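You operate a simulated robot arm through the tools that you are given. There is no shell and no other tool. Be economical: measure what you need, move in short steps, check, and stop when the job is done.

Carry out the task below with a simulated robot arm. There is one attempt and no reset: what you move stays moved.

## Task
Crease the red card and lay it back on the small grey table.
Fine: one run through the creaser; card dial to the word on the card, crease key lit; the fold key and the other cards stay as they are.

Only the result counts: the job must be done as asked and must still hold three seconds after the hand-in. Knocking over, shifting, dropping, spilling or breaking anything else fails it. Flat cloth is picked up by pressing the open fingertips on it (5 to 10 N) and closing them slowly along it; thin cloth reads only 2 to 8 mm in the jaws.

## Robot
A 7-joint arm with a two-finger parallel gripper on a trunk, on a base that drives. Base frame: it is fixed to the floor where the robot stands at the start and does not move with it; the origin is under the middle of the robot, x ahead of it, y to its left, z up. Lengths are in cm, angles in degrees, forces in N, time in s.
With the tool pointing down near the work surface it reaches from about 34 to 76 cm from the robot's upright axis, wherever it stands. Its first joint turns from -115.0 to 115.0 degrees. Places, roughly: crease key [20, 20, 90]; fold key [30, 20, 90]; top of the small grey table [-20, -130, 80]. Payload 3.91 kg.
Tool frame: the origin (TCP) lies between the finger pads and is the grasp point; the fingertips stand 3 cm ahead of it; z points along the fingers, y is the line along which they close. Largest opening 11 cm; finger width 2, thickness 1; the body of the gripper, 4.8 by 11.2 cm, starts 5.5 cm behind the TCP.
Orientation is that of the tool frame in the base frame, as a unit quaternion [x, y, z, w]. With the fingers straight down and closing along the base's y, the tool's x points along the base's -x, its y along +y and its z along -z.

## Interface
- The arm moves only by the tool arm_command. Its argument "increments" is a list that holds one entry, the list of rows, each a list of 7 numbers: the shift along the tool's x, y, z in units of 30 mm (1.0 is 30 mm), then the turn, a rotation vector about the tool's x, y, z in units of 6 degrees (1.0 is 6 degrees), then the finger opening in mm, from 0 to 110. In form: [[[dx, dy, dz, rx, ry, rz, claw], ...]]. A call has 1 to 12 rows; each row shifts and turns the commanded pose from where the row before left it, along the tool's axes as they then stand. A call with a number of a shift or a turn outside -1 to 1 is refused whole. Rows are played at 5 a second. More than 5 cm and 8.6 degrees between two rows, or a gripper value outside its range, and nothing of the call is played. A pose out of reach is approached as far as the arm can. The call stops where the force on the tool passes 40 N (or 10 N more than at its start, if that is more) or the arm is blocked; 0.2 s more then pass. The fingers move at their own pace (about 10.8 cm/s each) and stop on an object; they squeeze with about 26 N. The grip force told is the motor's: it shows also when the fingers shut on nothing. Time passes only in rows, and 0.2 s behind the last, so rows that do not move let the fingers close. The reply holds the time, the measured pose of the TCP, the force on the tool along the base axes, the opening and the grip force, in the units named above and with some noise, with the torque about the TCP (base axes, N m) and any sound that the robot's microphone picked up.
- Cameras (640 x 400 px; columns grow to the right, rows downward): "scene" is now at [-0.37, 13.23, 146.34]; the picture's right is [-0.35, -0.94, 0.00], its down [-0.84, 0.32, -0.44] and it looks along [0.41, -0.16, -0.90] (base axes); focal length 214 px, centre (320, 200). "wrist" rides on the gripper at [7.2, 1.7, -10.3] in the tool frame; the picture's right is [-0.23, 0.97, 0.00], its down [-0.76, -0.18, -0.62] and it looks along [-0.61, -0.14, 0.78] (tool axes); focal length 222 px, centre (320, 200). There is no depth. A picture from a camera that has moved, and an enlarged one, comes with that camera's place and axes in the base frame and with its lens.
- grab_frame(camera): a new picture of that camera. It takes no simulated time.
- slide_trunk(by): slides the trunk up (or, below 0, down) by that many cm; the arm and the scene camera ride with it, the base frame stays. It gives what a move gives, with no picture.
- drive_base(legs): drives the robot by 1 to 6 legs, each [ahead, turn to the left] in cm and degrees, along the robot's own axes; the way and the turn of a leg run together, so that a leg with both is an arc; at most 150 cm and 180 degrees a leg. The arm and the cameras ride along, it lands a little off, and it stops where it bumps. It gives what a move gives.
- head_to(pan, tilt): turns the head with the scene camera to pan (to the left, within 155 degrees either way) and tilt (down, from -29 to 69), counted from straight ahead of the robot. It gives what a move gives.
- enlarge(camera, box): a new picture of the part [left, top, right, bottom] of that camera's present view, enlarged. It takes no simulated time.
- finish_job(): hands the job in; it is judged then, once.

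Go step by step. Nothing tells you exact positions but the pictures and the camera data: compare them with the known pose of the tool, close in by small moves and look again before you grip or let go. The budget is 120 turns and 78 pictures, counting those below and the enlarged ones. Unless the task says otherwise, let go and move clear before handing in, and close with one line.

The tools are called after "Call:" as a command line: name --argument value ..., lists and objects as JSON in quotes. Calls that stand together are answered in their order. arm_command: Moves the arm, as the interface text tells. Its arguments: {"type":"object","properties":{"increments":{"type":"array","items":{"type":"array","items":{"type":"array","items":{"type":"number"}}}}},"required":["increments"]} The other tools are called the same way: slide_trunk (by) slides the trunk up or down; drive_base (legs) drives the base; head_to (pan, tilt) turns the head that bears the scene camera; grab_frame (camera) takes a picture; enlarge (camera, box) takes an enlarged picture of a part of a camera's view; finish_job () hands the job in.

At the start:

```text
time_s: 0.0
ee_pos: [1.33, -46.24, 129.3]
ee_rot: [-0.001, 1.0, -0.001, 0.0]
wrist_force: [-0.9, -0.2, 0.8]
wrist_torque: [-0.02, -0.02, 0.0]
opening: 11.04
gripper_force: 0.0
trunk travel left (down, up): [-60.0, 39.0]
robot x, y, heading: [0.04, -0.0, -0.0]
head pan, tilt: [-20.7, 64.0]
```

scene: 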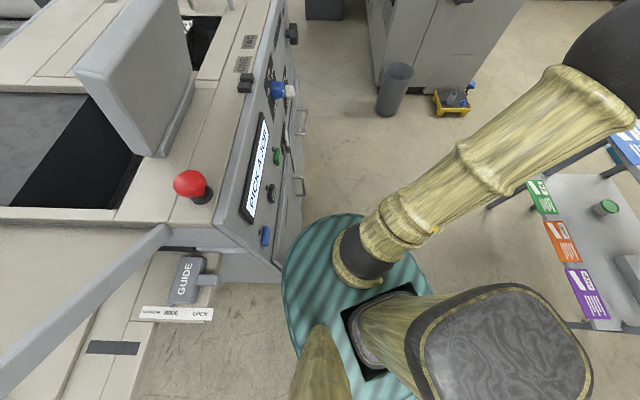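
wrist: 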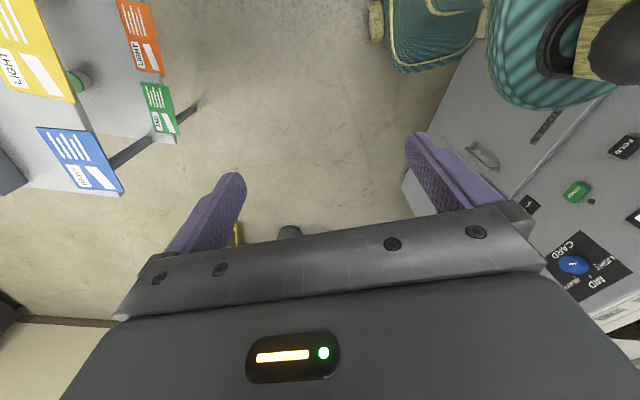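

The machine stands to the left with a panel of keys and a dial, and a table with cards is on the right. I look closer at both.

Call:
head_to --pan -90 --tilt 40

Call:
grab_frame --camera "scene"

Call:
head_to --pan 40 --tilt 50

Call:
grab_frame --camera "scene"

```text
time_s: 1.4
ee_pos: [1.21, -46.23, 129.33]
ee_rot: [0.0, 1.0, -0.001, 0.001]
wrist_force: [0.3, 0.1, 0.0]
wrist_torque: [0.0, -0.01, 0.01]
opening: 11.01
gripper_force: 0.1
trunk travel left (down, up): [-60.0, 39.0]
robot x, y, heading: [0.01, -0.12, -0.2]
head pan, tilt: [-90.0, 40.0]
```

```text
75 pictures are left
camera scene: at [-6.16, 6.92, 149.45], right [-1.0, 0.0, 0.0], down [0.0, 0.64, -0.77], along [0.0, -0.77, -0.64], focal length 214 px, centre (320, 200)
```

scene: 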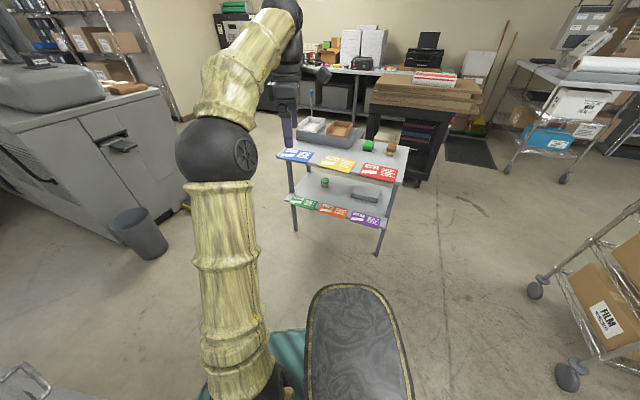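

```text
time_s: 3.5
ee_pos: [1.29, -46.24, 129.35]
ee_rot: [0.001, 1.0, 0.0, 0.0]
wrist_force: [-0.2, -0.6, 0.0]
wrist_torque: [0.0, 0.03, -0.01]
opening: 10.98
gripper_force: 0.2
trunk travel left (down, up): [-60.0, 39.0]
robot x, y, heading: [0.08, 0.11, 0.1]
head pan, tilt: [40.0, 50.0]
```

```text
74 pictures are left
camera scene: at [-0.27, 20.37, 148.04], right [0.64, -0.77, 0.0], down [-0.59, -0.49, -0.64], along [0.49, 0.41, -0.77], focal length 214 px, centre (320, 200)
```

scene: 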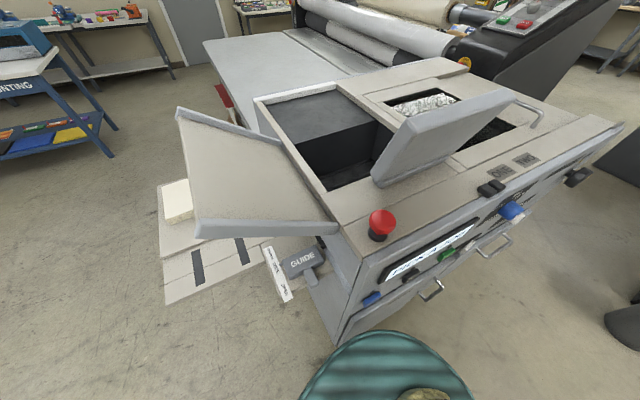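

The red card lies on the table's top tier, at its right near edge. I enlarge the panel and the machine's guide now.

Call:
enlarge --camera "scene" --box '[340, 120, 640, 320]'

Call:
enlarge --camera "scene" --box '[150, 90, 450, 320]'

Call:
head_to --pan -90 --tilt 40

Call:
enlarge --camera "scene" --box '[260, 90, 430, 250]'

```text
2.00 times, centred on (490, 220) of scene
camera zoom: at [-0.27, 20.37, 148.04], right [0.64, -0.77, 0.0], down [-0.59, -0.49, -0.64], along [0.49, 0.41, -0.77], focal length 429 px, centre (-20, 160)
```

zoom: 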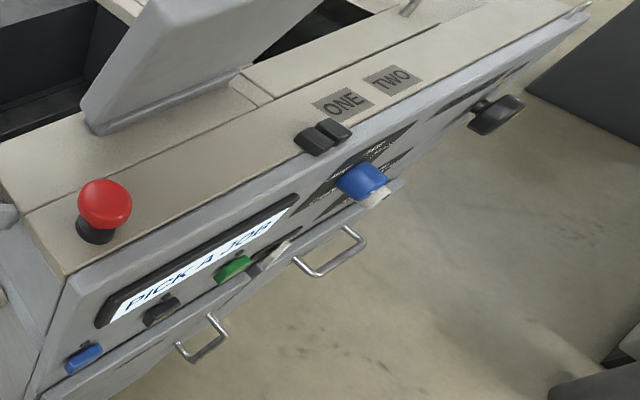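

```text
1.74 times, centred on (300, 205) of scene
camera zoom: at [-0.27, 20.37, 148.04], right [0.64, -0.77, 0.0], down [-0.59, -0.49, -0.64], along [0.49, 0.41, -0.77], focal length 373 px, centre (355, 191)
```

zoom: 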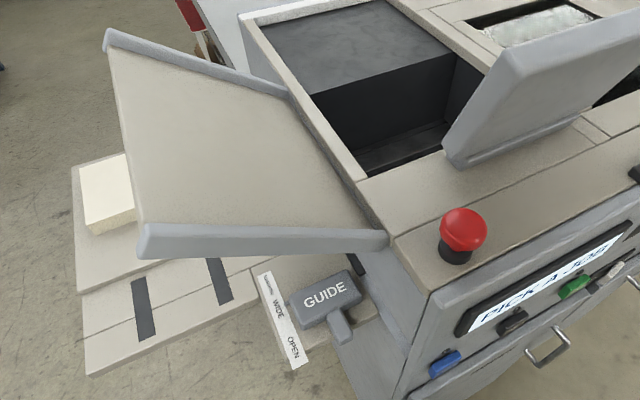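

```text
time_s: 5.6
ee_pos: [1.47, -46.23, 129.31]
ee_rot: [-0.001, 1.0, -0.001, 0.0]
wrist_force: [0.7, 0.3, -0.3]
wrist_torque: [0.02, 0.0, 0.03]
opening: 10.97
gripper_force: 0.0
trunk travel left (down, up): [-60.0, 39.0]
robot x, y, heading: [-0.11, -0.14, -0.1]
head pan, tilt: [-90.0, 40.0]
```

```text
2.50 times, centred on (345, 170) of scene
camera zoom: at [-6.16, 6.92, 149.46], right [-1.0, 0.0, 0.0], down [0.0, 0.64, -0.77], along [0.0, -0.77, -0.64], focal length 536 px, centre (258, 275)
```

zoom: 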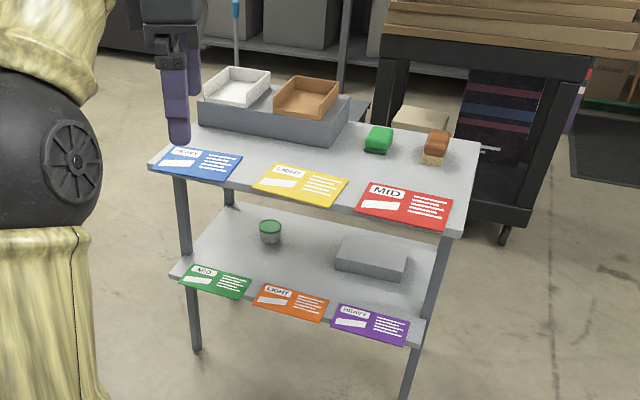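

The red card reads MID and sits near (-41,-103,80). Now I look at the panel through the wrist camera, and from the scene camera straight ahead.

Call:
enlarge --camera "wrist" --box '[400, 90, 640, 340]'

Call:
head_to --pan 0 --tilt 60

Call:
grab_frame --camera "scene"

```text
1.60 times, centred on (520, 215) of wrist
camera zoom: at [-5.97, -44.55, 139.63], right [0.23, 0.97, 0.0], down [0.76, -0.18, 0.62], along [0.61, -0.14, -0.78], focal length 355 px, centre (0, 176)
```

zoom: 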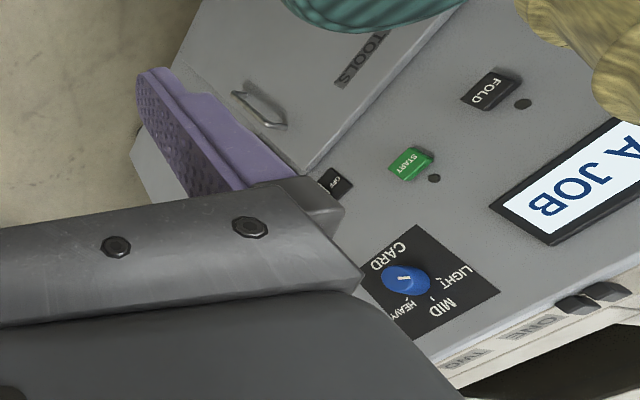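

```text
time_s: 7.3
ee_pos: [1.3, -46.33, 129.28]
ee_rot: [0.0, 1.0, -0.001, 0.0]
wrist_force: [0.3, 0.2, -0.3]
wrist_torque: [0.0, -0.03, 0.04]
opening: 10.99
gripper_force: 0.1
trunk travel left (down, up): [-60.0, 39.0]
robot x, y, heading: [0.25, 0.1, 0.1]
head pan, tilt: [0.0, 60.0]
```

```text
69 pictures are left
camera scene: at [0.5, 15.42, 146.78], right [0.0, -1.0, 0.0], down [-0.87, 0.0, -0.5], along [0.5, 0.0, -0.87], focal length 214 px, centre (320, 200)
```

scene: 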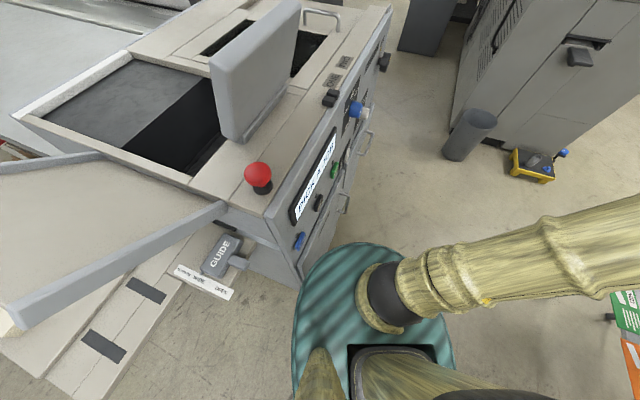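

The card dial carries LIGHT, MID and HEAVY. For a frontal view of the panel I drive to the gap between the machine and the table.

Call:
drive_base --legs '[[0, -90], [50, 0]]'

Call:
head_to --pan 155 --tilt 30

Call:
grab_frame --camera "scene"

```text
time_s: 8.9
ee_pos: [-3.64, -46.18, 129.27]
ee_rot: [0.051, 0.999, 0.0, 0.001]
wrist_force: [0.0, 0.2, -0.3]
wrist_torque: [-0.01, 0.04, 0.04]
opening: 10.98
gripper_force: 0.2
trunk travel left (down, up): [-60.0, 39.0]
robot x, y, heading: [-0.5, -0.36, -5.3]
head pan, tilt: [0.0, 60.0]
stopped in leg 1: the robot was blocked; the commanded pose is now the measured one
```

```text
time_s: 11.3
ee_pos: [-3.65, -46.11, 129.44]
ee_rot: [0.052, 0.999, -0.001, 0.0]
wrist_force: [-0.7, -0.3, 1.2]
wrist_torque: [-0.04, 0.04, 0.02]
opening: 11.03
gripper_force: 0.0
trunk travel left (down, up): [-60.0, 39.0]
robot x, y, heading: [-0.2, 0.16, -5.3]
head pan, tilt: [154.7, 30.0]
```

```text
68 pictures are left
camera scene: at [-12.7, 20.58, 150.99], right [0.51, 0.86, 0.0], down [0.43, -0.25, -0.87], along [-0.75, 0.44, -0.5], focal length 214 px, centre (320, 200)
```

scene: 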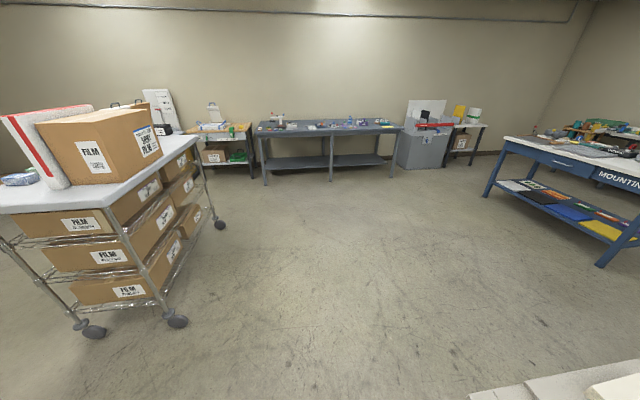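

The base bumped the machine when it turned on the spot, so I pull ahead and away first, then turn.

Call:
drive_base --legs '[[40, 0], [30, -40], [20, -45]]'

Call:
head_to --pan -150 --tilt 40

Call:
grab_frame --camera "scene"

```text
time_s: 12.2
ee_pos: [-3.51, -46.15, 129.4]
ee_rot: [0.049, 0.999, 0.0, 0.0]
wrist_force: [1.1, 0.1, 0.7]
wrist_torque: [0.01, 0.01, 0.01]
opening: 11.01
gripper_force: 0.2
trunk travel left (down, up): [-60.0, 39.0]
robot x, y, heading: [0.17, 0.28, -5.2]
head pan, tilt: [154.7, 30.0]
stopped in leg 1: the robot was blocked; the commanded pose is now the measured one
```

```text
time_s: 16.3
ee_pos: [-3.57, -46.06, 129.34]
ee_rot: [0.052, 0.999, 0.0, 0.0]
wrist_force: [0.1, -0.9, -0.3]
wrist_torque: [-0.01, 0.03, 0.0]
opening: 10.99
gripper_force: 0.0
trunk travel left (down, up): [-60.0, 39.0]
robot x, y, heading: [0.05, -0.26, -5.2]
head pan, tilt: [-150.0, 40.0]
```

```text
67 pictures are left
camera scene: at [-12.6, 12.37, 149.46], right [-0.42, 0.91, 0.0], down [0.58, 0.27, -0.77], along [-0.69, -0.32, -0.64], focal length 214 px, centre (320, 200)
```

scene: 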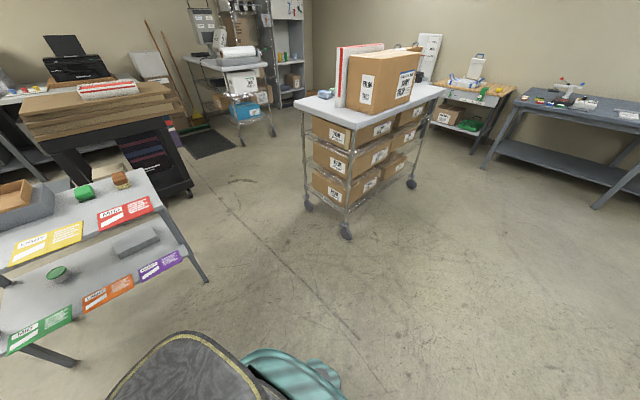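

The base is jammed against the machine by the bump; I undo the turn and then try moving off.

Call:
drive_base --legs '[[0, 5]]'

Call:
head_to --pan 0 --tilt 69

Call:
grab_frame --camera "scene"

```text
time_s: 17.3
ee_pos: [0.59, -46.25, 129.33]
ee_rot: [0.007, 1.0, 0.0, 0.001]
wrist_force: [-0.1, 0.6, -0.9]
wrist_torque: [-0.04, 0.02, -0.02]
opening: 11.01
gripper_force: 0.0
trunk travel left (down, up): [-60.0, 39.0]
robot x, y, heading: [0.01, -0.06, 0.1]
head pan, tilt: [-150.0, 40.0]
```

```text
time_s: 19.6
ee_pos: [0.58, -46.23, 129.37]
ee_rot: [0.006, 1.0, 0.0, 0.0]
wrist_force: [0.7, -0.4, 0.3]
wrist_torque: [-0.03, 0.02, -0.01]
opening: 11.0
gripper_force: 0.1
trunk travel left (down, up): [-60.0, 39.0]
robot x, y, heading: [-0.08, -0.04, -0.1]
head pan, tilt: [0.0, 68.8]
```

```text
66 pictures are left
camera scene: at [-0.68, 15.49, 145.85], right [0.0, -1.0, 0.0], down [-0.93, 0.0, -0.36], along [0.36, 0.0, -0.93], focal length 214 px, centre (320, 200)
```

scene: 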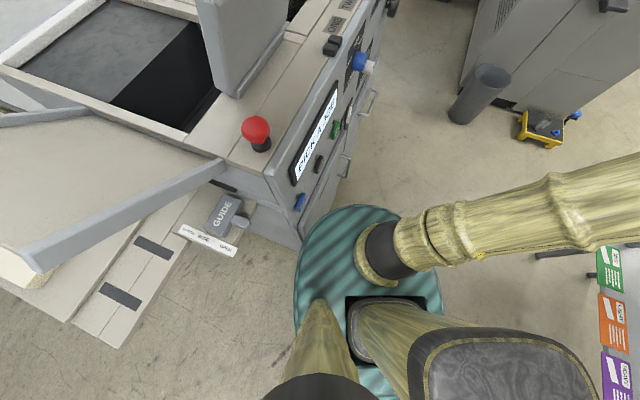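

Undone cleanly. I try backing off along the machine first.

Call:
drive_base --legs '[[-20, 0]]'

```text
time_s: 21.4
ee_pos: [-19.56, -46.25, 129.32]
ee_rot: [0.007, 1.0, 0.0, 0.001]
wrist_force: [0.4, 0.0, 0.5]
wrist_torque: [0.01, -0.05, 0.04]
opening: 10.99
gripper_force: 0.0
trunk travel left (down, up): [-60.0, 39.0]
robot x, y, heading: [-20.42, -0.3, -0.0]
head pan, tilt: [0.0, 68.8]
```

Free now. I back away in an arc and come round to stand in front of the panel, facing it.

Call:
drive_base --legs '[[-30, 30], [-45, 30], [0, -60], [90, 0], [0, 90]]'

Call:
head_to --pan 0 --tilt 45

Call:
grab_frame --camera "scene"

```text
time_s: 41.0
ee_pos: [53.75, -41.15, 129.26]
ee_rot: [-0.698, 0.716, 0.0, 0.0]
wrist_force: [-0.1, -0.5, -0.4]
wrist_torque: [0.01, 0.02, 0.01]
opening: 11.0
gripper_force: 0.0
trunk travel left (down, up): [-60.0, 39.0]
robot x, y, heading: [7.73, -41.42, 89.5]
head pan, tilt: [0.0, 68.8]
```

```text
time_s: 41.9
ee_pos: [53.82, -41.27, 129.36]
ee_rot: [-0.697, 0.717, 0.0, 0.0]
wrist_force: [-0.1, 0.2, 0.1]
wrist_torque: [0.01, 0.02, 0.01]
opening: 10.99
gripper_force: 0.0
trunk travel left (down, up): [-60.0, 39.0]
robot x, y, heading: [7.39, -41.25, 89.4]
head pan, tilt: [0.0, 45.0]
```

```text
65 pictures are left
camera scene: at [-7.97, -38.77, 148.72], right [1.0, -0.01, 0.0], down [-0.01, -0.71, -0.71], along [0.01, 0.71, -0.71], focal length 214 px, centre (320, 200)
```

scene: 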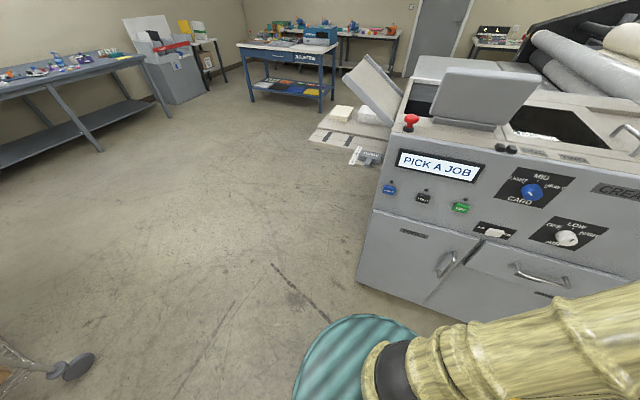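

Call:
enlarge --camera "scene" --box '[370, 130, 640, 280]'

Call:
enlarge --camera "scene" --box '[300, 50, 640, 180]'

```text
2.37 times, centred on (505, 205) of scene
camera zoom: at [-7.97, -38.77, 148.72], right [1.0, -0.01, 0.0], down [-0.01, -0.71, -0.71], along [0.01, 0.71, -0.71], focal length 508 px, centre (-118, 188)
```

zoom: 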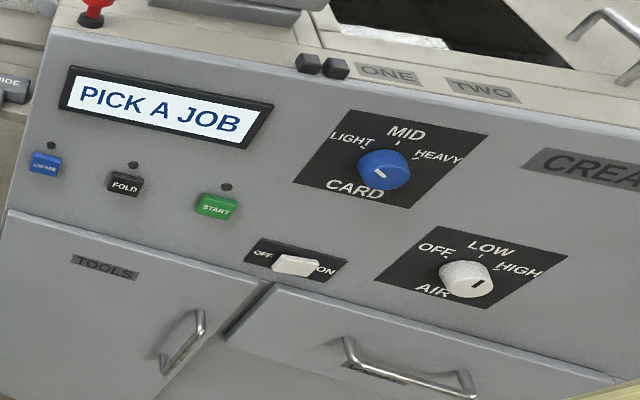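

```text
1.88 times, centred on (470, 115) of scene
camera zoom: at [-7.97, -38.77, 148.72], right [1.0, -0.01, 0.0], down [-0.01, -0.71, -0.71], along [0.01, 0.71, -0.71], focal length 404 px, centre (38, 360)
```

zoom: 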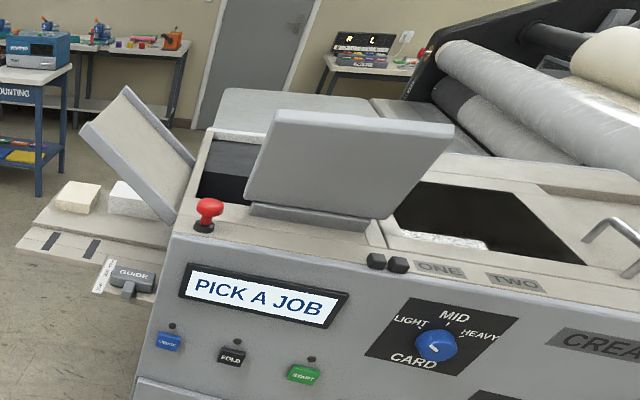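

The panel is readable: CREASE (blue), FOLD, START, power OFF/ON switch, CARD dial, AIR dial. I look at the rest of the machine to the right.

Call:
head_to --pan -45 --tilt 35

Call:
grab_frame --camera "scene"

Call:
grab_frame --camera "wrist"

```text
time_s: 43.0
ee_pos: [53.77, -41.23, 129.29]
ee_rot: [-0.697, 0.717, 0.0, 0.001]
wrist_force: [0.3, 0.5, -1.1]
wrist_torque: [0.01, 0.0, -0.01]
opening: 10.98
gripper_force: 0.0
trunk travel left (down, up): [-60.0, 39.0]
robot x, y, heading: [7.37, -40.81, 89.6]
head pan, tilt: [-45.0, 35.0]
```

```text
62 pictures are left
camera scene: at [-1.77, -40.74, 150.21], right [0.7, -0.71, 0.0], down [-0.41, -0.4, -0.82], along [0.59, 0.57, -0.57], focal length 214 px, centre (320, 200)
```

scene: 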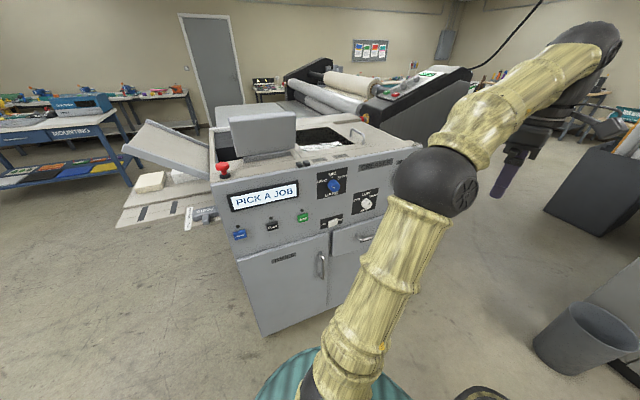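

```text
61 pictures are left
camera wrist: at [51.85, -48.37, 139.63], right [-0.97, 0.25, 0.0], down [0.2, 0.76, 0.62], along [0.16, 0.6, -0.78], focal length 222 px, centre (320, 200)
```

wrist: 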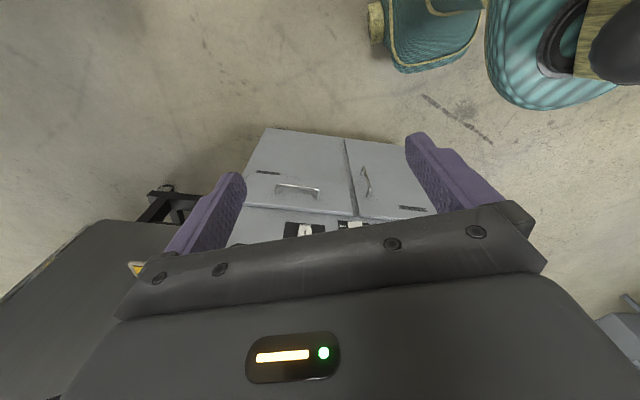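

The creaser is a compact cabinet (x about 15 to 70). I raise the trunk to look at its top from above.

Call:
slide_trunk --by 35

Call:
head_to --pan -25 --tilt 50

Call:
enlarge --camera "scene" --box '[100, 30, 500, 280]'

```text
time_s: 46.4
ee_pos: [53.72, -41.15, 164.33]
ee_rot: [-0.698, 0.716, 0.0, 0.001]
wrist_force: [0.7, 0.1, 0.2]
wrist_torque: [0.0, 0.03, -0.02]
opening: 10.99
gripper_force: 0.0
trunk travel left (down, up): [-95.0, 4.0]
robot x, y, heading: [7.29, -41.18, 89.4]
head pan, tilt: [-45.0, 35.0]
```

```text
time_s: 47.3
ee_pos: [53.7, -41.15, 164.36]
ee_rot: [-0.698, 0.716, -0.001, 0.0]
wrist_force: [0.3, 0.0, 0.1]
wrist_torque: [0.0, 0.02, 0.0]
opening: 10.99
gripper_force: 0.0
trunk travel left (down, up): [-95.0, 4.0]
robot x, y, heading: [7.46, -41.29, 89.4]
head pan, tilt: [-25.0, 50.0]
```

```text
1.60 times, centred on (300, 155) of scene
camera zoom: at [-4.71, -39.97, 183.04], right [0.9, -0.43, 0.0], down [-0.33, -0.69, -0.64], along [0.28, 0.58, -0.77], focal length 343 px, centre (352, 272)
```

zoom: 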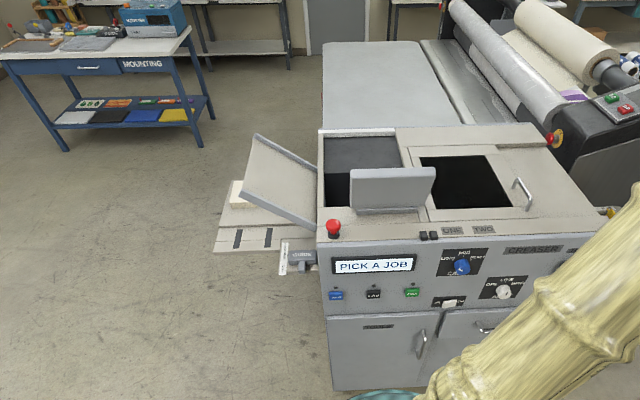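

Call:
head_to --pan 0 --tilt 52

Call:
enlarge --camera "scene" --box '[290, 80, 420, 170]'

Call:
enlarge --camera "scene" --box '[380, 60, 580, 190]'

```text
time_s: 48.2
ee_pos: [53.86, -41.23, 164.38]
ee_rot: [-0.697, 0.717, 0.0, 0.0]
wrist_force: [-0.1, 0.3, -0.7]
wrist_torque: [0.02, 0.0, 0.0]
opening: 11.01
gripper_force: 0.0
trunk travel left (down, up): [-95.0, 4.0]
robot x, y, heading: [7.28, -41.26, 89.3]
head pan, tilt: [0.0, 52.0]
```

```text
4.44 times, centred on (355, 125) of scene
camera zoom: at [-7.96, -39.39, 182.78], right [1.0, -0.01, 0.0], down [-0.01, -0.79, -0.62], along [0.01, 0.62, -0.79], focal length 953 px, centre (164, 533)
```

zoom: 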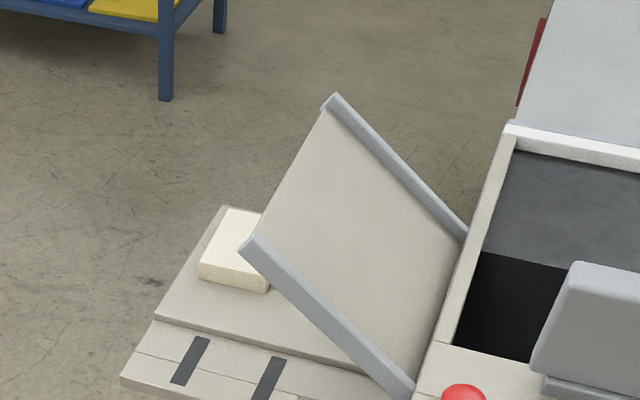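

```text
3.08 times, centred on (480, 125) of scene
camera zoom: at [-7.96, -39.39, 182.78], right [1.0, -0.01, 0.0], down [-0.01, -0.79, -0.62], along [0.01, 0.62, -0.79], focal length 660 px, centre (-172, 431)
```

zoom: 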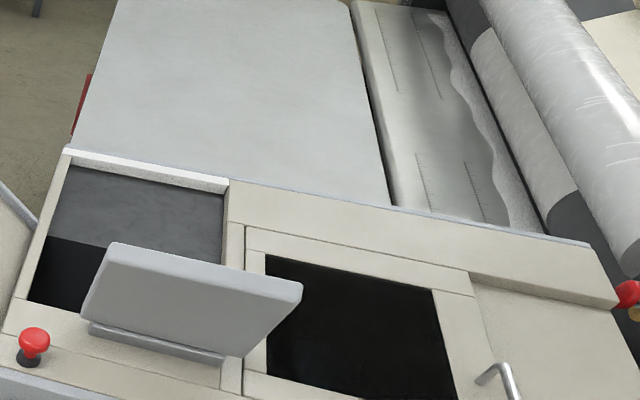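

The left side of the creaser has an inclined tray and a lower tray with a GUIDE lever. I drive to the left of it to understand feed and delivery.

Call:
drive_base --legs '[[0, 90], [65, 0]]'

Call:
slide_trunk --by -40

Call:
head_to --pan -125 --tilt 20

Call:
enlarge --camera "scene" --box '[160, 80, 480, 280]'

```text
time_s: 57.9
ee_pos: [-57.23, 6.18, 164.37]
ee_rot: [1.0, -0.017, 0.0, 0.0]
wrist_force: [0.7, 0.2, 0.5]
wrist_torque: [0.0, 0.0, 0.01]
opening: 11.02
gripper_force: 0.1
trunk travel left (down, up): [-95.0, 4.0]
robot x, y, heading: [-57.88, -39.51, 178.9]
head pan, tilt: [0.0, 52.0]
```

```text
time_s: 61.7
ee_pos: [-57.21, 6.18, 124.31]
ee_rot: [1.0, -0.017, 0.0, 0.0]
wrist_force: [0.5, -0.5, -0.2]
wrist_torque: [0.02, -0.02, 0.0]
opening: 11.0
gripper_force: 0.0
trunk travel left (down, up): [-55.0, 44.0]
robot x, y, heading: [-57.52, -40.29, 178.7]
head pan, tilt: [0.0, 52.0]
```

```text
time_s: 63.8
ee_pos: [-57.24, 6.3, 124.38]
ee_rot: [1.0, -0.017, 0.0, 0.001]
wrist_force: [-0.7, -1.3, 0.6]
wrist_torque: [0.02, -0.03, 0.01]
opening: 10.98
gripper_force: 0.1
trunk travel left (down, up): [-55.0, 44.0]
robot x, y, heading: [-57.39, -40.33, 178.8]
head pan, tilt: [-125.0, 20.0]
```

```text
2.00 times, centred on (320, 180) of scene
camera zoom: at [-46.58, -47.79, 147.6], right [0.81, -0.59, 0.0], down [-0.2, -0.28, -0.94], along [0.55, 0.76, -0.34], focal length 429 px, centre (320, 240)
```

zoom: 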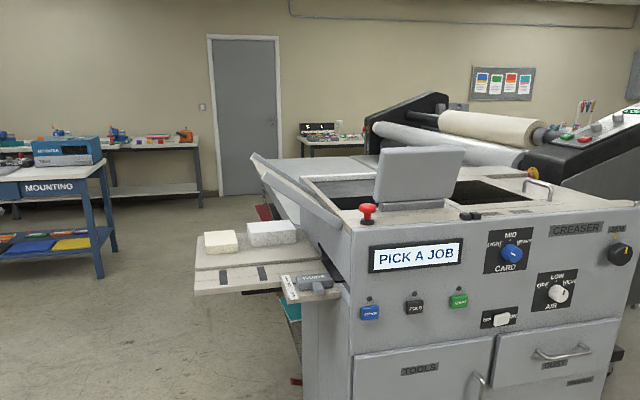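

Call:
enlarge --camera "scene" --box '[330, 180, 480, 250]'

Call:
enlarge --camera "scene" --box '[245, 145, 355, 250]'

```text
4.27 times, centred on (405, 215) of scene
camera zoom: at [-46.58, -47.79, 147.6], right [0.81, -0.59, 0.0], down [-0.2, -0.28, -0.94], along [0.55, 0.76, -0.34], focal length 915 px, centre (-43, 136)
```

zoom: 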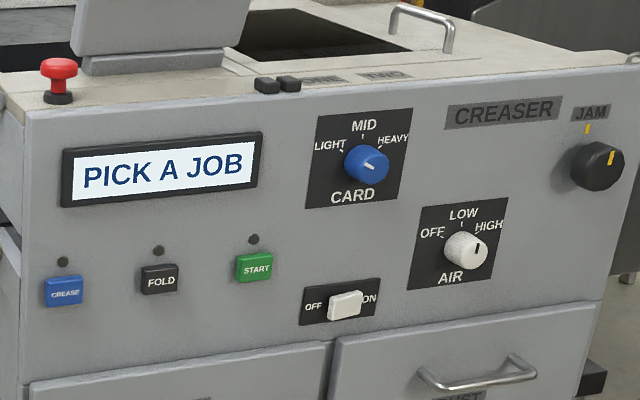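

```text
3.81 times, centred on (300, 198) of scene
camera zoom: at [-46.58, -47.79, 147.6], right [0.81, -0.59, 0.0], down [-0.2, -0.28, -0.94], along [0.55, 0.76, -0.34], focal length 817 px, centre (396, 210)
```

zoom: 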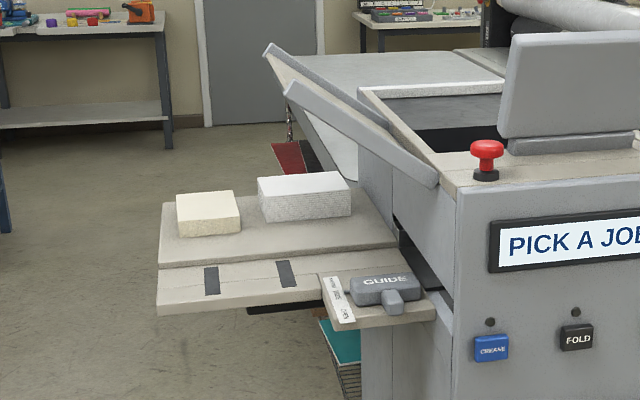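

The lower left feed table with the GUIDE lever enters a slot in the machine side; the display will likely tell what it wants. I go back in front of the panel to set the job.

Call:
drive_base --legs '[[-84, 0], [0, -90]]'

Call:
head_to --pan 0 --tilt 45

Call:
grab_frame --camera "scene"

```text
time_s: 74.5
ee_pos: [72.54, -41.8, 124.35]
ee_rot: [-0.697, 0.717, 0.0, 0.0]
wrist_force: [0.9, 0.6, 0.1]
wrist_torque: [-0.01, -0.05, -0.01]
opening: 11.02
gripper_force: 0.1
trunk travel left (down, up): [-55.0, 44.0]
robot x, y, heading: [26.31, -41.6, 89.2]
head pan, tilt: [-125.0, 20.0]
```

```text
time_s: 76.5
ee_pos: [72.57, -41.68, 124.23]
ee_rot: [-0.697, 0.717, -0.001, 0.0]
wrist_force: [0.3, -0.1, -0.1]
wrist_torque: [0.01, -0.01, 0.02]
opening: 11.0
gripper_force: 0.1
trunk travel left (down, up): [-55.0, 44.0]
robot x, y, heading: [25.97, -41.4, 89.2]
head pan, tilt: [0.0, 45.0]
```

```text
54 pictures are left
camera scene: at [10.88, -39.13, 143.73], right [1.0, -0.02, 0.0], down [-0.01, -0.71, -0.71], along [0.01, 0.71, -0.71], focal length 214 px, centre (320, 200)
```

scene: 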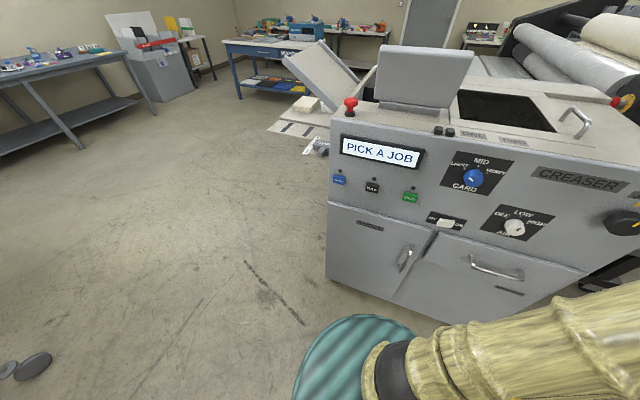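

Triangulating, the panel is yawed about -23.5°: crease key at (18.6, 20.6, 94), fold (29.6, 15.9, 94), dial (53, 5.5, 107). I square up to it and step back a little.

Call:
drive_base --legs '[[0, -22.7], [-8, 0]]'

Call:
head_to --pan 0 --tilt 40

Call:
grab_frame --camera "scene"

```text
time_s: 79.3
ee_pos: [65.74, -66.97, 124.33]
ee_rot: [-0.544, 0.839, 0.0, 0.001]
wrist_force: [0.3, 0.4, 0.8]
wrist_torque: [0.0, 0.02, 0.0]
opening: 11.0
gripper_force: 0.0
trunk travel left (down, up): [-55.0, 44.0]
robot x, y, heading: [23.33, -49.03, 66.8]
head pan, tilt: [0.0, 45.0]
```

```text
time_s: 79.9
ee_pos: [65.77, -66.88, 124.3]
ee_rot: [-0.543, 0.84, 0.0, 0.001]
wrist_force: [0.1, 0.3, -0.1]
wrist_torque: [-0.06, -0.01, 0.04]
opening: 10.99
gripper_force: 0.0
trunk travel left (down, up): [-55.0, 44.0]
robot x, y, heading: [23.05, -49.2, 66.4]
head pan, tilt: [0.0, 40.0]
```

```text
53 pictures are left
camera scene: at [9.91, -40.48, 144.45], right [0.92, -0.4, 0.0], down [-0.26, -0.59, -0.77], along [0.31, 0.7, -0.64], focal length 214 px, centre (320, 200)
```

scene: 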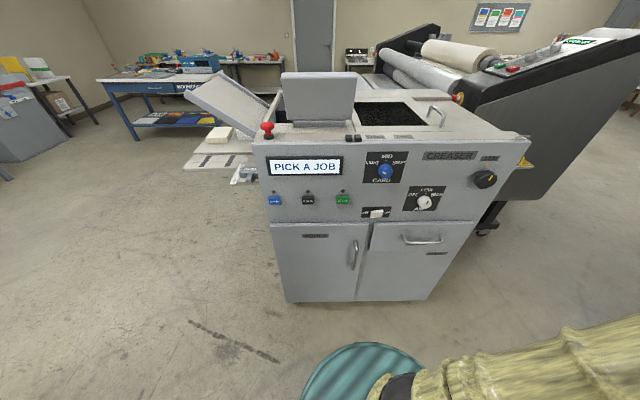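

The panel is squared to the robot now. I swing the tool round to the front, staying high and away from the panel.

Call:
arm_command --increments '[[[-1, 0.5, 0, 0, 0, 0, 60], [-1, 0.5, 0, 0, 0, 0, 60], [-1, 0.5, 0, 0, 0, 0, 60], [-1, 0.5, 0, 0, 0, 0, 60], [-1, 0.5, 0, 0, 0, 0, 60], [-1, 0.5, 0, 0, 0, 0, 60], [-1, 0.5, 0, 0, 0, 0, 60], [-1, 0.5, 0, 0, 0, 0, 60]]]'

Call:
arm_command --increments '[[[-0.4, 1, 0, 0, 0, 0, 60], [-0.4, 1, 0, 0, 0, 0, 60], [-0.4, 1, 0, 0, 0, 0, 60], [-0.4, 1, 0, 0, 0, 0, 60], [-0.4, 1, 0, 0, 0, 0, 60], [-0.4, 1, 0, 0, 0, 0, 60], [-0.4, 1, 0, 0, 0, 0, 60], [-0.4, 1, 0, 0, 0, 0, 60], [-0.4, 1, 0, 0, 0, 0, 60], [0, 1, 0, 0, 0, 0, 60], [0, 1, 0, 0, 0, 0, 60]]]'

```text
time_s: 81.7
ee_pos: [64.92, -40.05, 124.4]
ee_rot: [-0.543, 0.839, 0.0, 0.0]
wrist_force: [-0.1, -0.1, -0.3]
wrist_torque: [0.0, 0.0, 0.02]
opening: 6.0
gripper_force: 0.0
trunk travel left (down, up): [-55.0, 44.0]
robot x, y, heading: [23.45, -48.95, 66.4]
head pan, tilt: [0.0, 40.0]
```

```text
time_s: 84.1
ee_pos: [39.17, -16.66, 124.62]
ee_rot: [-0.542, 0.84, -0.001, 0.001]
wrist_force: [0.0, -0.4, 0.4]
wrist_torque: [0.0, -0.03, -0.05]
opening: 6.01
gripper_force: 0.2
trunk travel left (down, up): [-55.0, 44.0]
robot x, y, heading: [23.19, -48.99, 66.6]
head pan, tilt: [0.0, 40.0]
```

Call:
arm_command --increments '[[[-0.3, 0, 0, 0, -1, 0, 60], [-0.3, 0, 0.03, 0, -1, 0, 60], [-0.3, 0, 0.06, 0, -1, 0, 60], [-0.29, 0, 0.09, 0, -1, 0, 60], [-0.27, 0, 0.12, 0, -1, 0, 60], [-0.26, 0, 0.15, 0, -1, 0, 60], [-0.24, 0, 0.18, 0, -1, 0, 60], [-0.22, 0, 0.2, 0, -1, 0, 60], [-0.2, 0, 0.22, 0, -1, 0, 60], [-0.18, 0, 0.24, 0, -1, 0, 60], [-0.15, 0, 0.26, 0, -1, 0, 60], [-0.12, 0, 0.27, 0, -1, 0, 60]]]'

Call:
arm_command --increments '[[[0, 0, 0, 0, -1, 0, 60], [0, 0, 0, 0, -1, 0, 60], [0, 0, 0, 0, -1, 0, 60], [1, 0, 0, 0, 0, 0, 60], [1, 0, 0, 0, 0, 0, 60], [1, 0, 0, 0, 0, 0, 60], [1, 0, 0, 0, 0, 0, 60], [1, 0, 0, 0, 0, 0, 60], [0.5, 0, 0, 0, 0, 0, 60]]]'

Call:
grab_frame --camera "wrist"

```text
time_s: 86.7
ee_pos: [44.52, -4.96, 123.52]
ee_rot: [-0.439, 0.679, 0.319, 0.494]
wrist_force: [0.1, -1.2, -0.5]
wrist_torque: [0.01, 0.02, 0.03]
opening: 6.01
gripper_force: 0.1
out of reach, approached as far as the arm can: row 8
trunk travel left (down, up): [-55.0, 44.0]
robot x, y, heading: [22.86, -49.05, 66.5]
head pan, tilt: [0.0, 40.0]
```

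```text
time_s: 88.7
ee_pos: [46.1, -2.53, 108.74]
ee_rot: [-0.385, 0.593, 0.385, 0.593]
wrist_force: [-0.7, 0.0, 0.2]
wrist_torque: [-0.02, 0.02, 0.01]
opening: 6.0
gripper_force: 0.0
out of reach, approached as far as the arm can: row 7, 8, 9
trunk travel left (down, up): [-55.0, 44.0]
robot x, y, heading: [22.77, -48.66, 66.3]
head pan, tilt: [0.0, 40.0]
```

```text
52 pictures are left
camera wrist: at [40.27, -11.18, 101.48], right [-0.89, 0.4, 0.23], down [-0.09, -0.64, 0.76], along [0.45, 0.65, 0.61], focal length 222 px, centre (320, 200)
```

wrist: 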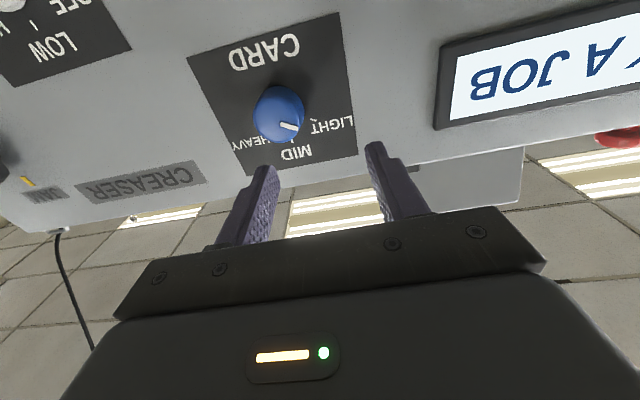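

The knob's mark points at LIGHT; the knob is about (53.2, 5.4, 107). I lower the trunk for reach and align with the knob.

Call:
slide_trunk --by -10

Call:
arm_command --increments '[[[-0.7, -0.28, 0, 0, 0, 0, 75], [-0.7, -0.28, 0, 0, 0, 0, 75], [-0.7, -0.28, 0, 0, 0, 0, 75], [-0.7, -0.26, 0.3, 0, 0, 0, 75], [0, 0, 0.3, 0, 0, 0, 75], [0, 0, 0.3, 0, 0, 0, 75], [0, 0, 0.3, 0, 0, 0, 75]]]'

Call:
grab_frame --camera "wrist"

```text
time_s: 90.1
ee_pos: [46.11, -2.45, 98.79]
ee_rot: [-0.384, 0.594, 0.385, 0.593]
wrist_force: [0.2, 0.4, 0.3]
wrist_torque: [-0.01, 0.01, 0.01]
opening: 6.02
gripper_force: 0.1
trunk travel left (down, up): [-45.0, 54.0]
robot x, y, heading: [23.0, -49.32, 66.5]
head pan, tilt: [0.0, 40.0]
```

```text
time_s: 91.7
ee_pos: [50.48, -0.55, 107.08]
ee_rot: [-0.384, 0.594, 0.384, 0.594]
wrist_force: [1.0, -0.1, 0.3]
wrist_torque: [0.03, -0.01, 0.02]
opening: 7.51
gripper_force: 0.1
trunk travel left (down, up): [-45.0, 54.0]
robot x, y, heading: [23.26, -49.1, 66.6]
head pan, tilt: [0.0, 40.0]
```

```text
51 pictures are left
camera wrist: at [44.72, -9.27, 99.85], right [-0.89, 0.4, 0.23], down [-0.09, -0.64, 0.76], along [0.45, 0.66, 0.61], focal length 222 px, centre (320, 200)
```

wrist: 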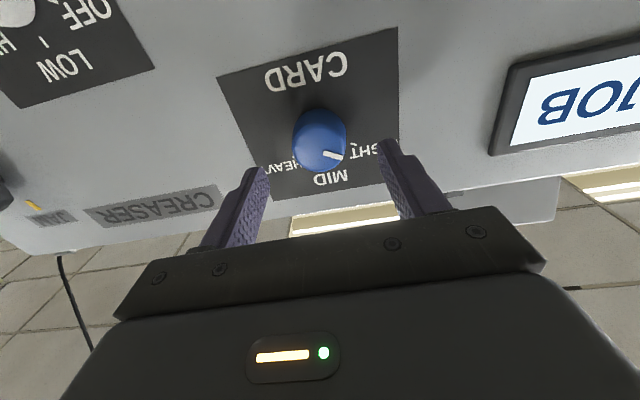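

Call:
arm_command --increments '[[[0, 0.05, 0.4, 0, 0, 0, 75], [0, 0, 0.4, 0, 0, 0, 75], [0, 0, 0.3, 0, 0, 0, 75], [0, 0, 0.25, 0, 0, 0, 75]]]'

Call:
grab_frame --camera "wrist"

```text
time_s: 92.7
ee_pos: [51.93, 3.19, 107.27]
ee_rot: [-0.384, 0.594, 0.384, 0.594]
wrist_force: [-0.5, -0.1, -0.2]
wrist_torque: [0.01, 0.04, -0.01]
opening: 7.52
gripper_force: 0.0
trunk travel left (down, up): [-45.0, 54.0]
robot x, y, heading: [23.14, -49.21, 67.0]
head pan, tilt: [0.0, 40.0]
```

```text
50 pictures are left
camera wrist: at [46.19, -5.53, 99.91], right [-0.89, 0.4, 0.23], down [-0.09, -0.64, 0.76], along [0.45, 0.66, 0.61], focal length 222 px, centre (320, 200)
```

wrist: 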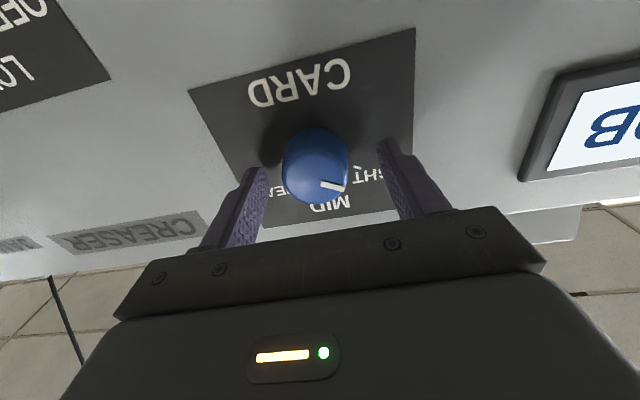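

Call:
arm_command --increments '[[[0, -0.05, 0, 0, 0, 0, 50], [0, 0, 0, 0, 0, 0, 40], [0, 0, 0, 0, 0, 0, 30], [0, 0, 0, 0, 0, 0, 20], [0, 0, 0, 0, 0, 0, 20]]]'

```text
time_s: 93.9
ee_pos: [52.25, 3.08, 107.14]
ee_rot: [-0.384, 0.594, 0.384, 0.594]
wrist_force: [1.2, 0.2, -0.8]
wrist_torque: [-0.02, -0.02, -0.06]
opening: 4.32
gripper_force: 45.1
trunk travel left (down, up): [-45.0, 54.0]
robot x, y, heading: [23.18, -49.18, 66.5]
head pan, tilt: [0.0, 40.0]
```

The knob is gripped (4.3 cm). I turn it clockwise in steps towards MID.

Call:
arm_command --increments '[[[0, 0, 0, 0, 0, 1, 20], [0, 0, 0, 0, 0, 1, 20], [0, 0, 0, 0, 0, 1, 20], [0, 0, 0, 0, 0, 1, 20], [0, 0, 0, 0, 0, 1, 20], [0, 0, 0, 0, 0, 1, 20]]]'

Call:
grab_frame --camera "wrist"

```text
time_s: 95.3
ee_pos: [52.34, 3.0, 107.12]
ee_rot: [-0.181, 0.684, 0.549, 0.446]
wrist_force: [2.7, -7.6, -5.1]
wrist_torque: [-0.78, 0.31, 0.05]
opening: 4.27
gripper_force: 44.9
trunk travel left (down, up): [-45.0, 54.0]
robot x, y, heading: [23.33, -49.24, 66.7]
head pan, tilt: [0.0, 40.0]
```

```text
49 pictures are left
camera wrist: at [42.87, -4.05, 102.29], right [-0.59, 0.27, 0.76], down [0.28, -0.81, 0.51], along [0.75, 0.52, 0.41], focal length 222 px, centre (320, 200)
```

wrist: 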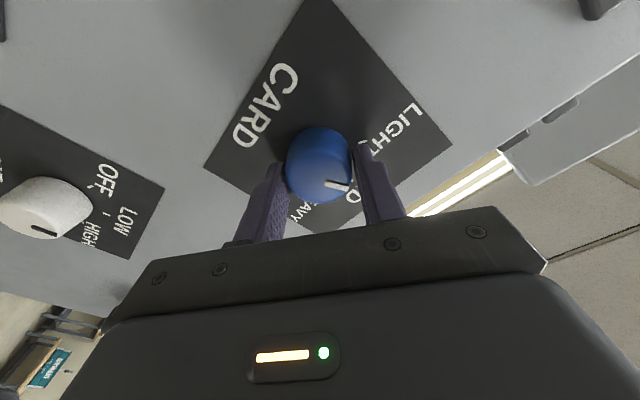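

Call:
arm_command --increments '[[[0, 0, 0, 0, 0, 1, 20], [0, 0, 0, 0, 0, 1, 20], [0, 0, 0, 0, 0, 1, 20]]]'

Call:
enlarge --camera "wrist" --box '[200, 50, 460, 250]'

```text
time_s: 96.1
ee_pos: [52.3, 2.95, 107.02]
ee_rot: [-0.07, 0.704, 0.611, 0.354]
wrist_force: [7.4, -10.1, -7.7]
wrist_torque: [-0.78, 0.33, 0.04]
opening: 4.3
gripper_force: 45.3
trunk travel left (down, up): [-45.0, 54.0]
robot x, y, heading: [23.07, -49.15, 66.7]
head pan, tilt: [0.0, 40.0]
```

```text
2.00 times, centred on (330, 150) of wrist
camera zoom: at [41.78, -3.55, 104.23], right [-0.35, 0.16, 0.92], down [0.4, -0.86, 0.3], along [0.85, 0.48, 0.24], focal length 444 px, centre (300, 300)
```

zoom: 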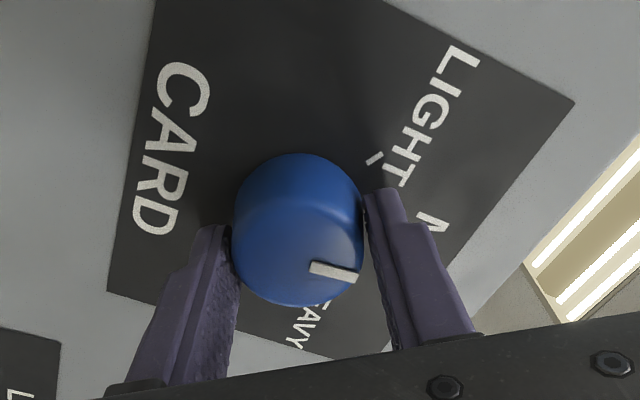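

The mark is about 5° short of vertical; one more step, then I release and look.

Call:
arm_command --increments '[[[0, 0, 0, 0, 0, 1, 20], [0, 0, 0, 0, 0, 0, 20], [0, 0, 0, 0, 0, 0, 70], [0, 0, 0, 0, 0, 0, 75], [0, 0, -0.6, 0, 0, 0, 75], [0, 0, -0.8, 0, 0, 0, 75], [0, 0, -0.8, 0, 0, 0, 75]]]'

Call:
enlarge --camera "wrist" --box '[200, 50, 460, 250]'

```text
time_s: 97.7
ee_pos: [49.43, -3.08, 107.1]
ee_rot: [-0.037, 0.706, 0.63, 0.322]
wrist_force: [-0.1, 0.7, 0.3]
wrist_torque: [-0.01, -0.03, -0.03]
opening: 7.48
gripper_force: 0.0
trunk travel left (down, up): [-45.0, 54.0]
robot x, y, heading: [23.44, -48.98, 66.4]
head pan, tilt: [0.0, 40.0]
```

```text
2.00 times, centred on (330, 150) of wrist
camera zoom: at [38.67, -9.5, 104.92], right [-0.27, 0.12, 0.96], down [0.43, -0.88, 0.23], along [0.86, 0.47, 0.18], focal length 444 px, centre (300, 300)
```

zoom: 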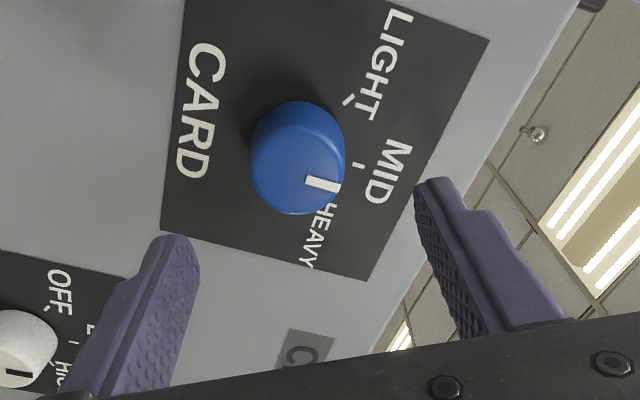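

MID it is. Now I turn the wrist back, close the fingers and move in front of the blue CREASE key.

Call:
arm_command --increments '[[[0, 0, -0.6, 0, 0, -1, 60], [0, 0, 0, 0, 0, -1, 20], [0, 0, 0, 0, 0, -1, 0], [0, 0, 0, 0, 0, -1, 0], [0, 0, 0, 0, 0, -1, 0], [0, 0, 0, 0, 0, -1, 0], [0, 0, 0, 0, 0, -1, 0], [0, 0, 0, 0, 0, -1, 0], [0, 0, 0, 0, 0, -1, 0], [0, 0, 0, 0, 0, -1, 0]]]'

Call:
arm_command --increments '[[[0.4, 1, 0, 0, 0, 0, 0], [0.4, 1, 0, 0, 0, 0, 0], [0.4, 1, 0, 0, 0, 0, 0], [0.4, 1, 0, 0, 0, 0, 0], [0.4, 1, 0, 0, 0, 0, 0], [0.4, 1, 0, 0, 0, 0, 0], [0.4, 1, 0, 0, 0, 0, 0], [0.4, 1, 0, 0, 0, 0, 0], [0.4, 1, 0, 0, 0, 0, 0], [0.4, 1, 0, 0, 0, 0, 0], [0.3, 1, 0, 0, 0, 0, 0], [0, 1, 0, 0, 0, 0, 0]]]'

Call:
grab_frame --camera "wrist"

```text
time_s: 99.9
ee_pos: [48.79, -4.47, 107.19]
ee_rot: [-0.385, 0.593, 0.383, 0.594]
wrist_force: [0.7, -0.3, 0.5]
wrist_torque: [0.0, -0.01, 0.01]
opening: 0.01
gripper_force: 25.2
trunk travel left (down, up): [-45.0, 54.0]
robot x, y, heading: [22.95, -49.15, 66.8]
head pan, tilt: [0.0, 40.0]
```

```text
time_s: 102.5
ee_pos: [15.95, 10.36, 93.95]
ee_rot: [-0.383, 0.594, 0.383, 0.594]
wrist_force: [-0.4, 0.8, -0.2]
wrist_torque: [-0.02, -0.03, 0.02]
opening: 0.02
gripper_force: 26.3
trunk travel left (down, up): [-45.0, 54.0]
robot x, y, heading: [23.35, -48.52, 66.5]
head pan, tilt: [0.0, 40.0]
```

```text
46 pictures are left
camera wrist: at [10.15, 1.63, 86.69], right [-0.89, 0.4, 0.23], down [-0.09, -0.64, 0.76], along [0.45, 0.66, 0.61], focal length 222 px, centre (320, 200)
```

wrist: 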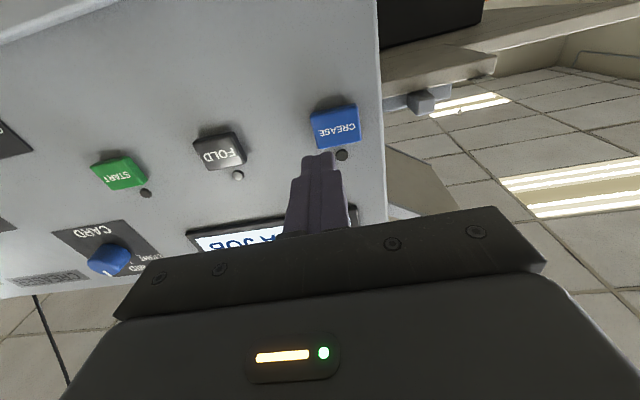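

The key is at about (19, 20.6, 94.4); I line up the closed tips and approach.

Call:
arm_command --increments '[[[-0.15, 0.43, 0.5, 0, 0, 0, 0], [0, 0, 0.5, 0, 0, 0, 0], [0, 0, 0.5, 0, 0, 0, 0], [0, 0, 0.4, 0, 0, 0, 0]]]'

Call:
grab_frame --camera "wrist"

```text
time_s: 103.5
ee_pos: [17.31, 16.13, 94.69]
ee_rot: [-0.384, 0.594, 0.383, 0.595]
wrist_force: [-0.5, -0.3, 0.2]
wrist_torque: [-0.02, -0.01, 0.01]
opening: 0.0
gripper_force: 26.1
trunk travel left (down, up): [-45.0, 54.0]
robot x, y, heading: [23.41, -48.94, 66.5]
head pan, tilt: [0.0, 40.0]
```

```text
45 pictures are left
camera wrist: at [11.48, 7.4, 87.3], right [-0.89, 0.4, 0.23], down [-0.09, -0.64, 0.76], along [0.45, 0.66, 0.61], focal length 222 px, centre (320, 200)
```

wrist: 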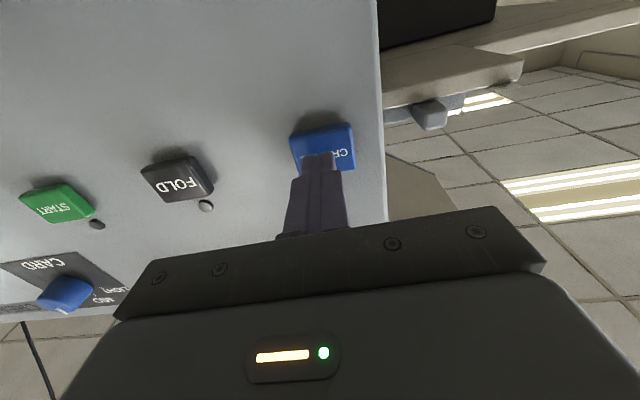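

Call:
arm_command --increments '[[[0, 0.1, 0.15, 0, 0, 0, 0], [0, 0, 0.15, 0, 0, 0, 0], [0, 0, 0.15, 0, 0, 0, 0], [0, 0, 0.1, 0, 0, 0, 0]]]'

```text
time_s: 104.5
ee_pos: [17.44, 17.63, 94.53]
ee_rot: [-0.385, 0.593, 0.384, 0.594]
wrist_force: [-2.1, -6.4, -0.9]
wrist_torque: [0.01, 0.02, -0.03]
opening: 0.02
gripper_force: 26.3
trunk travel left (down, up): [-45.0, 54.0]
robot x, y, heading: [22.85, -48.76, 66.7]
head pan, tilt: [0.0, 40.0]
heard: click
```

Contact and a click. I back off and look at the lamp and display.

Call:
arm_command --increments '[[[0, 0, -1, 0, 0, 0, 0], [0, 0, -1, 0, 0, 0, 0], [0, 0, -1, 0, 0, 0, 0], [0, 0, -1, 0, 0, 0, 0]]]'

Call:
enlarge --camera "scene" --box '[230, 110, 530, 300]'

```text
time_s: 105.5
ee_pos: [12.63, 6.7, 94.74]
ee_rot: [-0.383, 0.594, 0.383, 0.594]
wrist_force: [0.6, 0.2, -0.1]
wrist_torque: [-0.01, 0.01, 0.01]
opening: 0.0
gripper_force: 26.2
trunk travel left (down, up): [-45.0, 54.0]
robot x, y, heading: [23.1, -49.04, 66.4]
head pan, tilt: [0.0, 40.0]
```

```text
2.11 times, centred on (380, 205) of scene
camera zoom: at [9.89, -40.46, 134.45], right [0.92, -0.4, 0.0], down [-0.26, -0.59, -0.77], along [0.31, 0.7, -0.64], focal length 452 px, centre (194, 190)
```

zoom: 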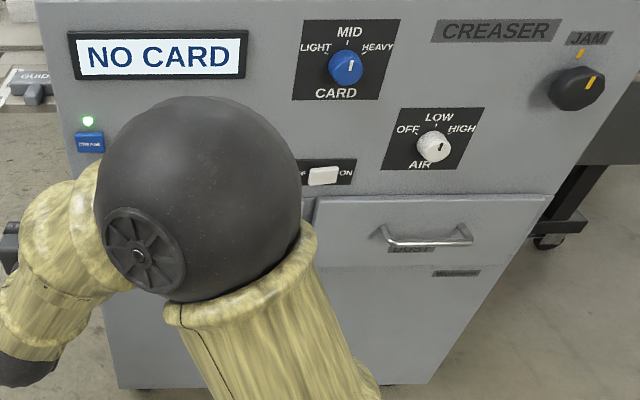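

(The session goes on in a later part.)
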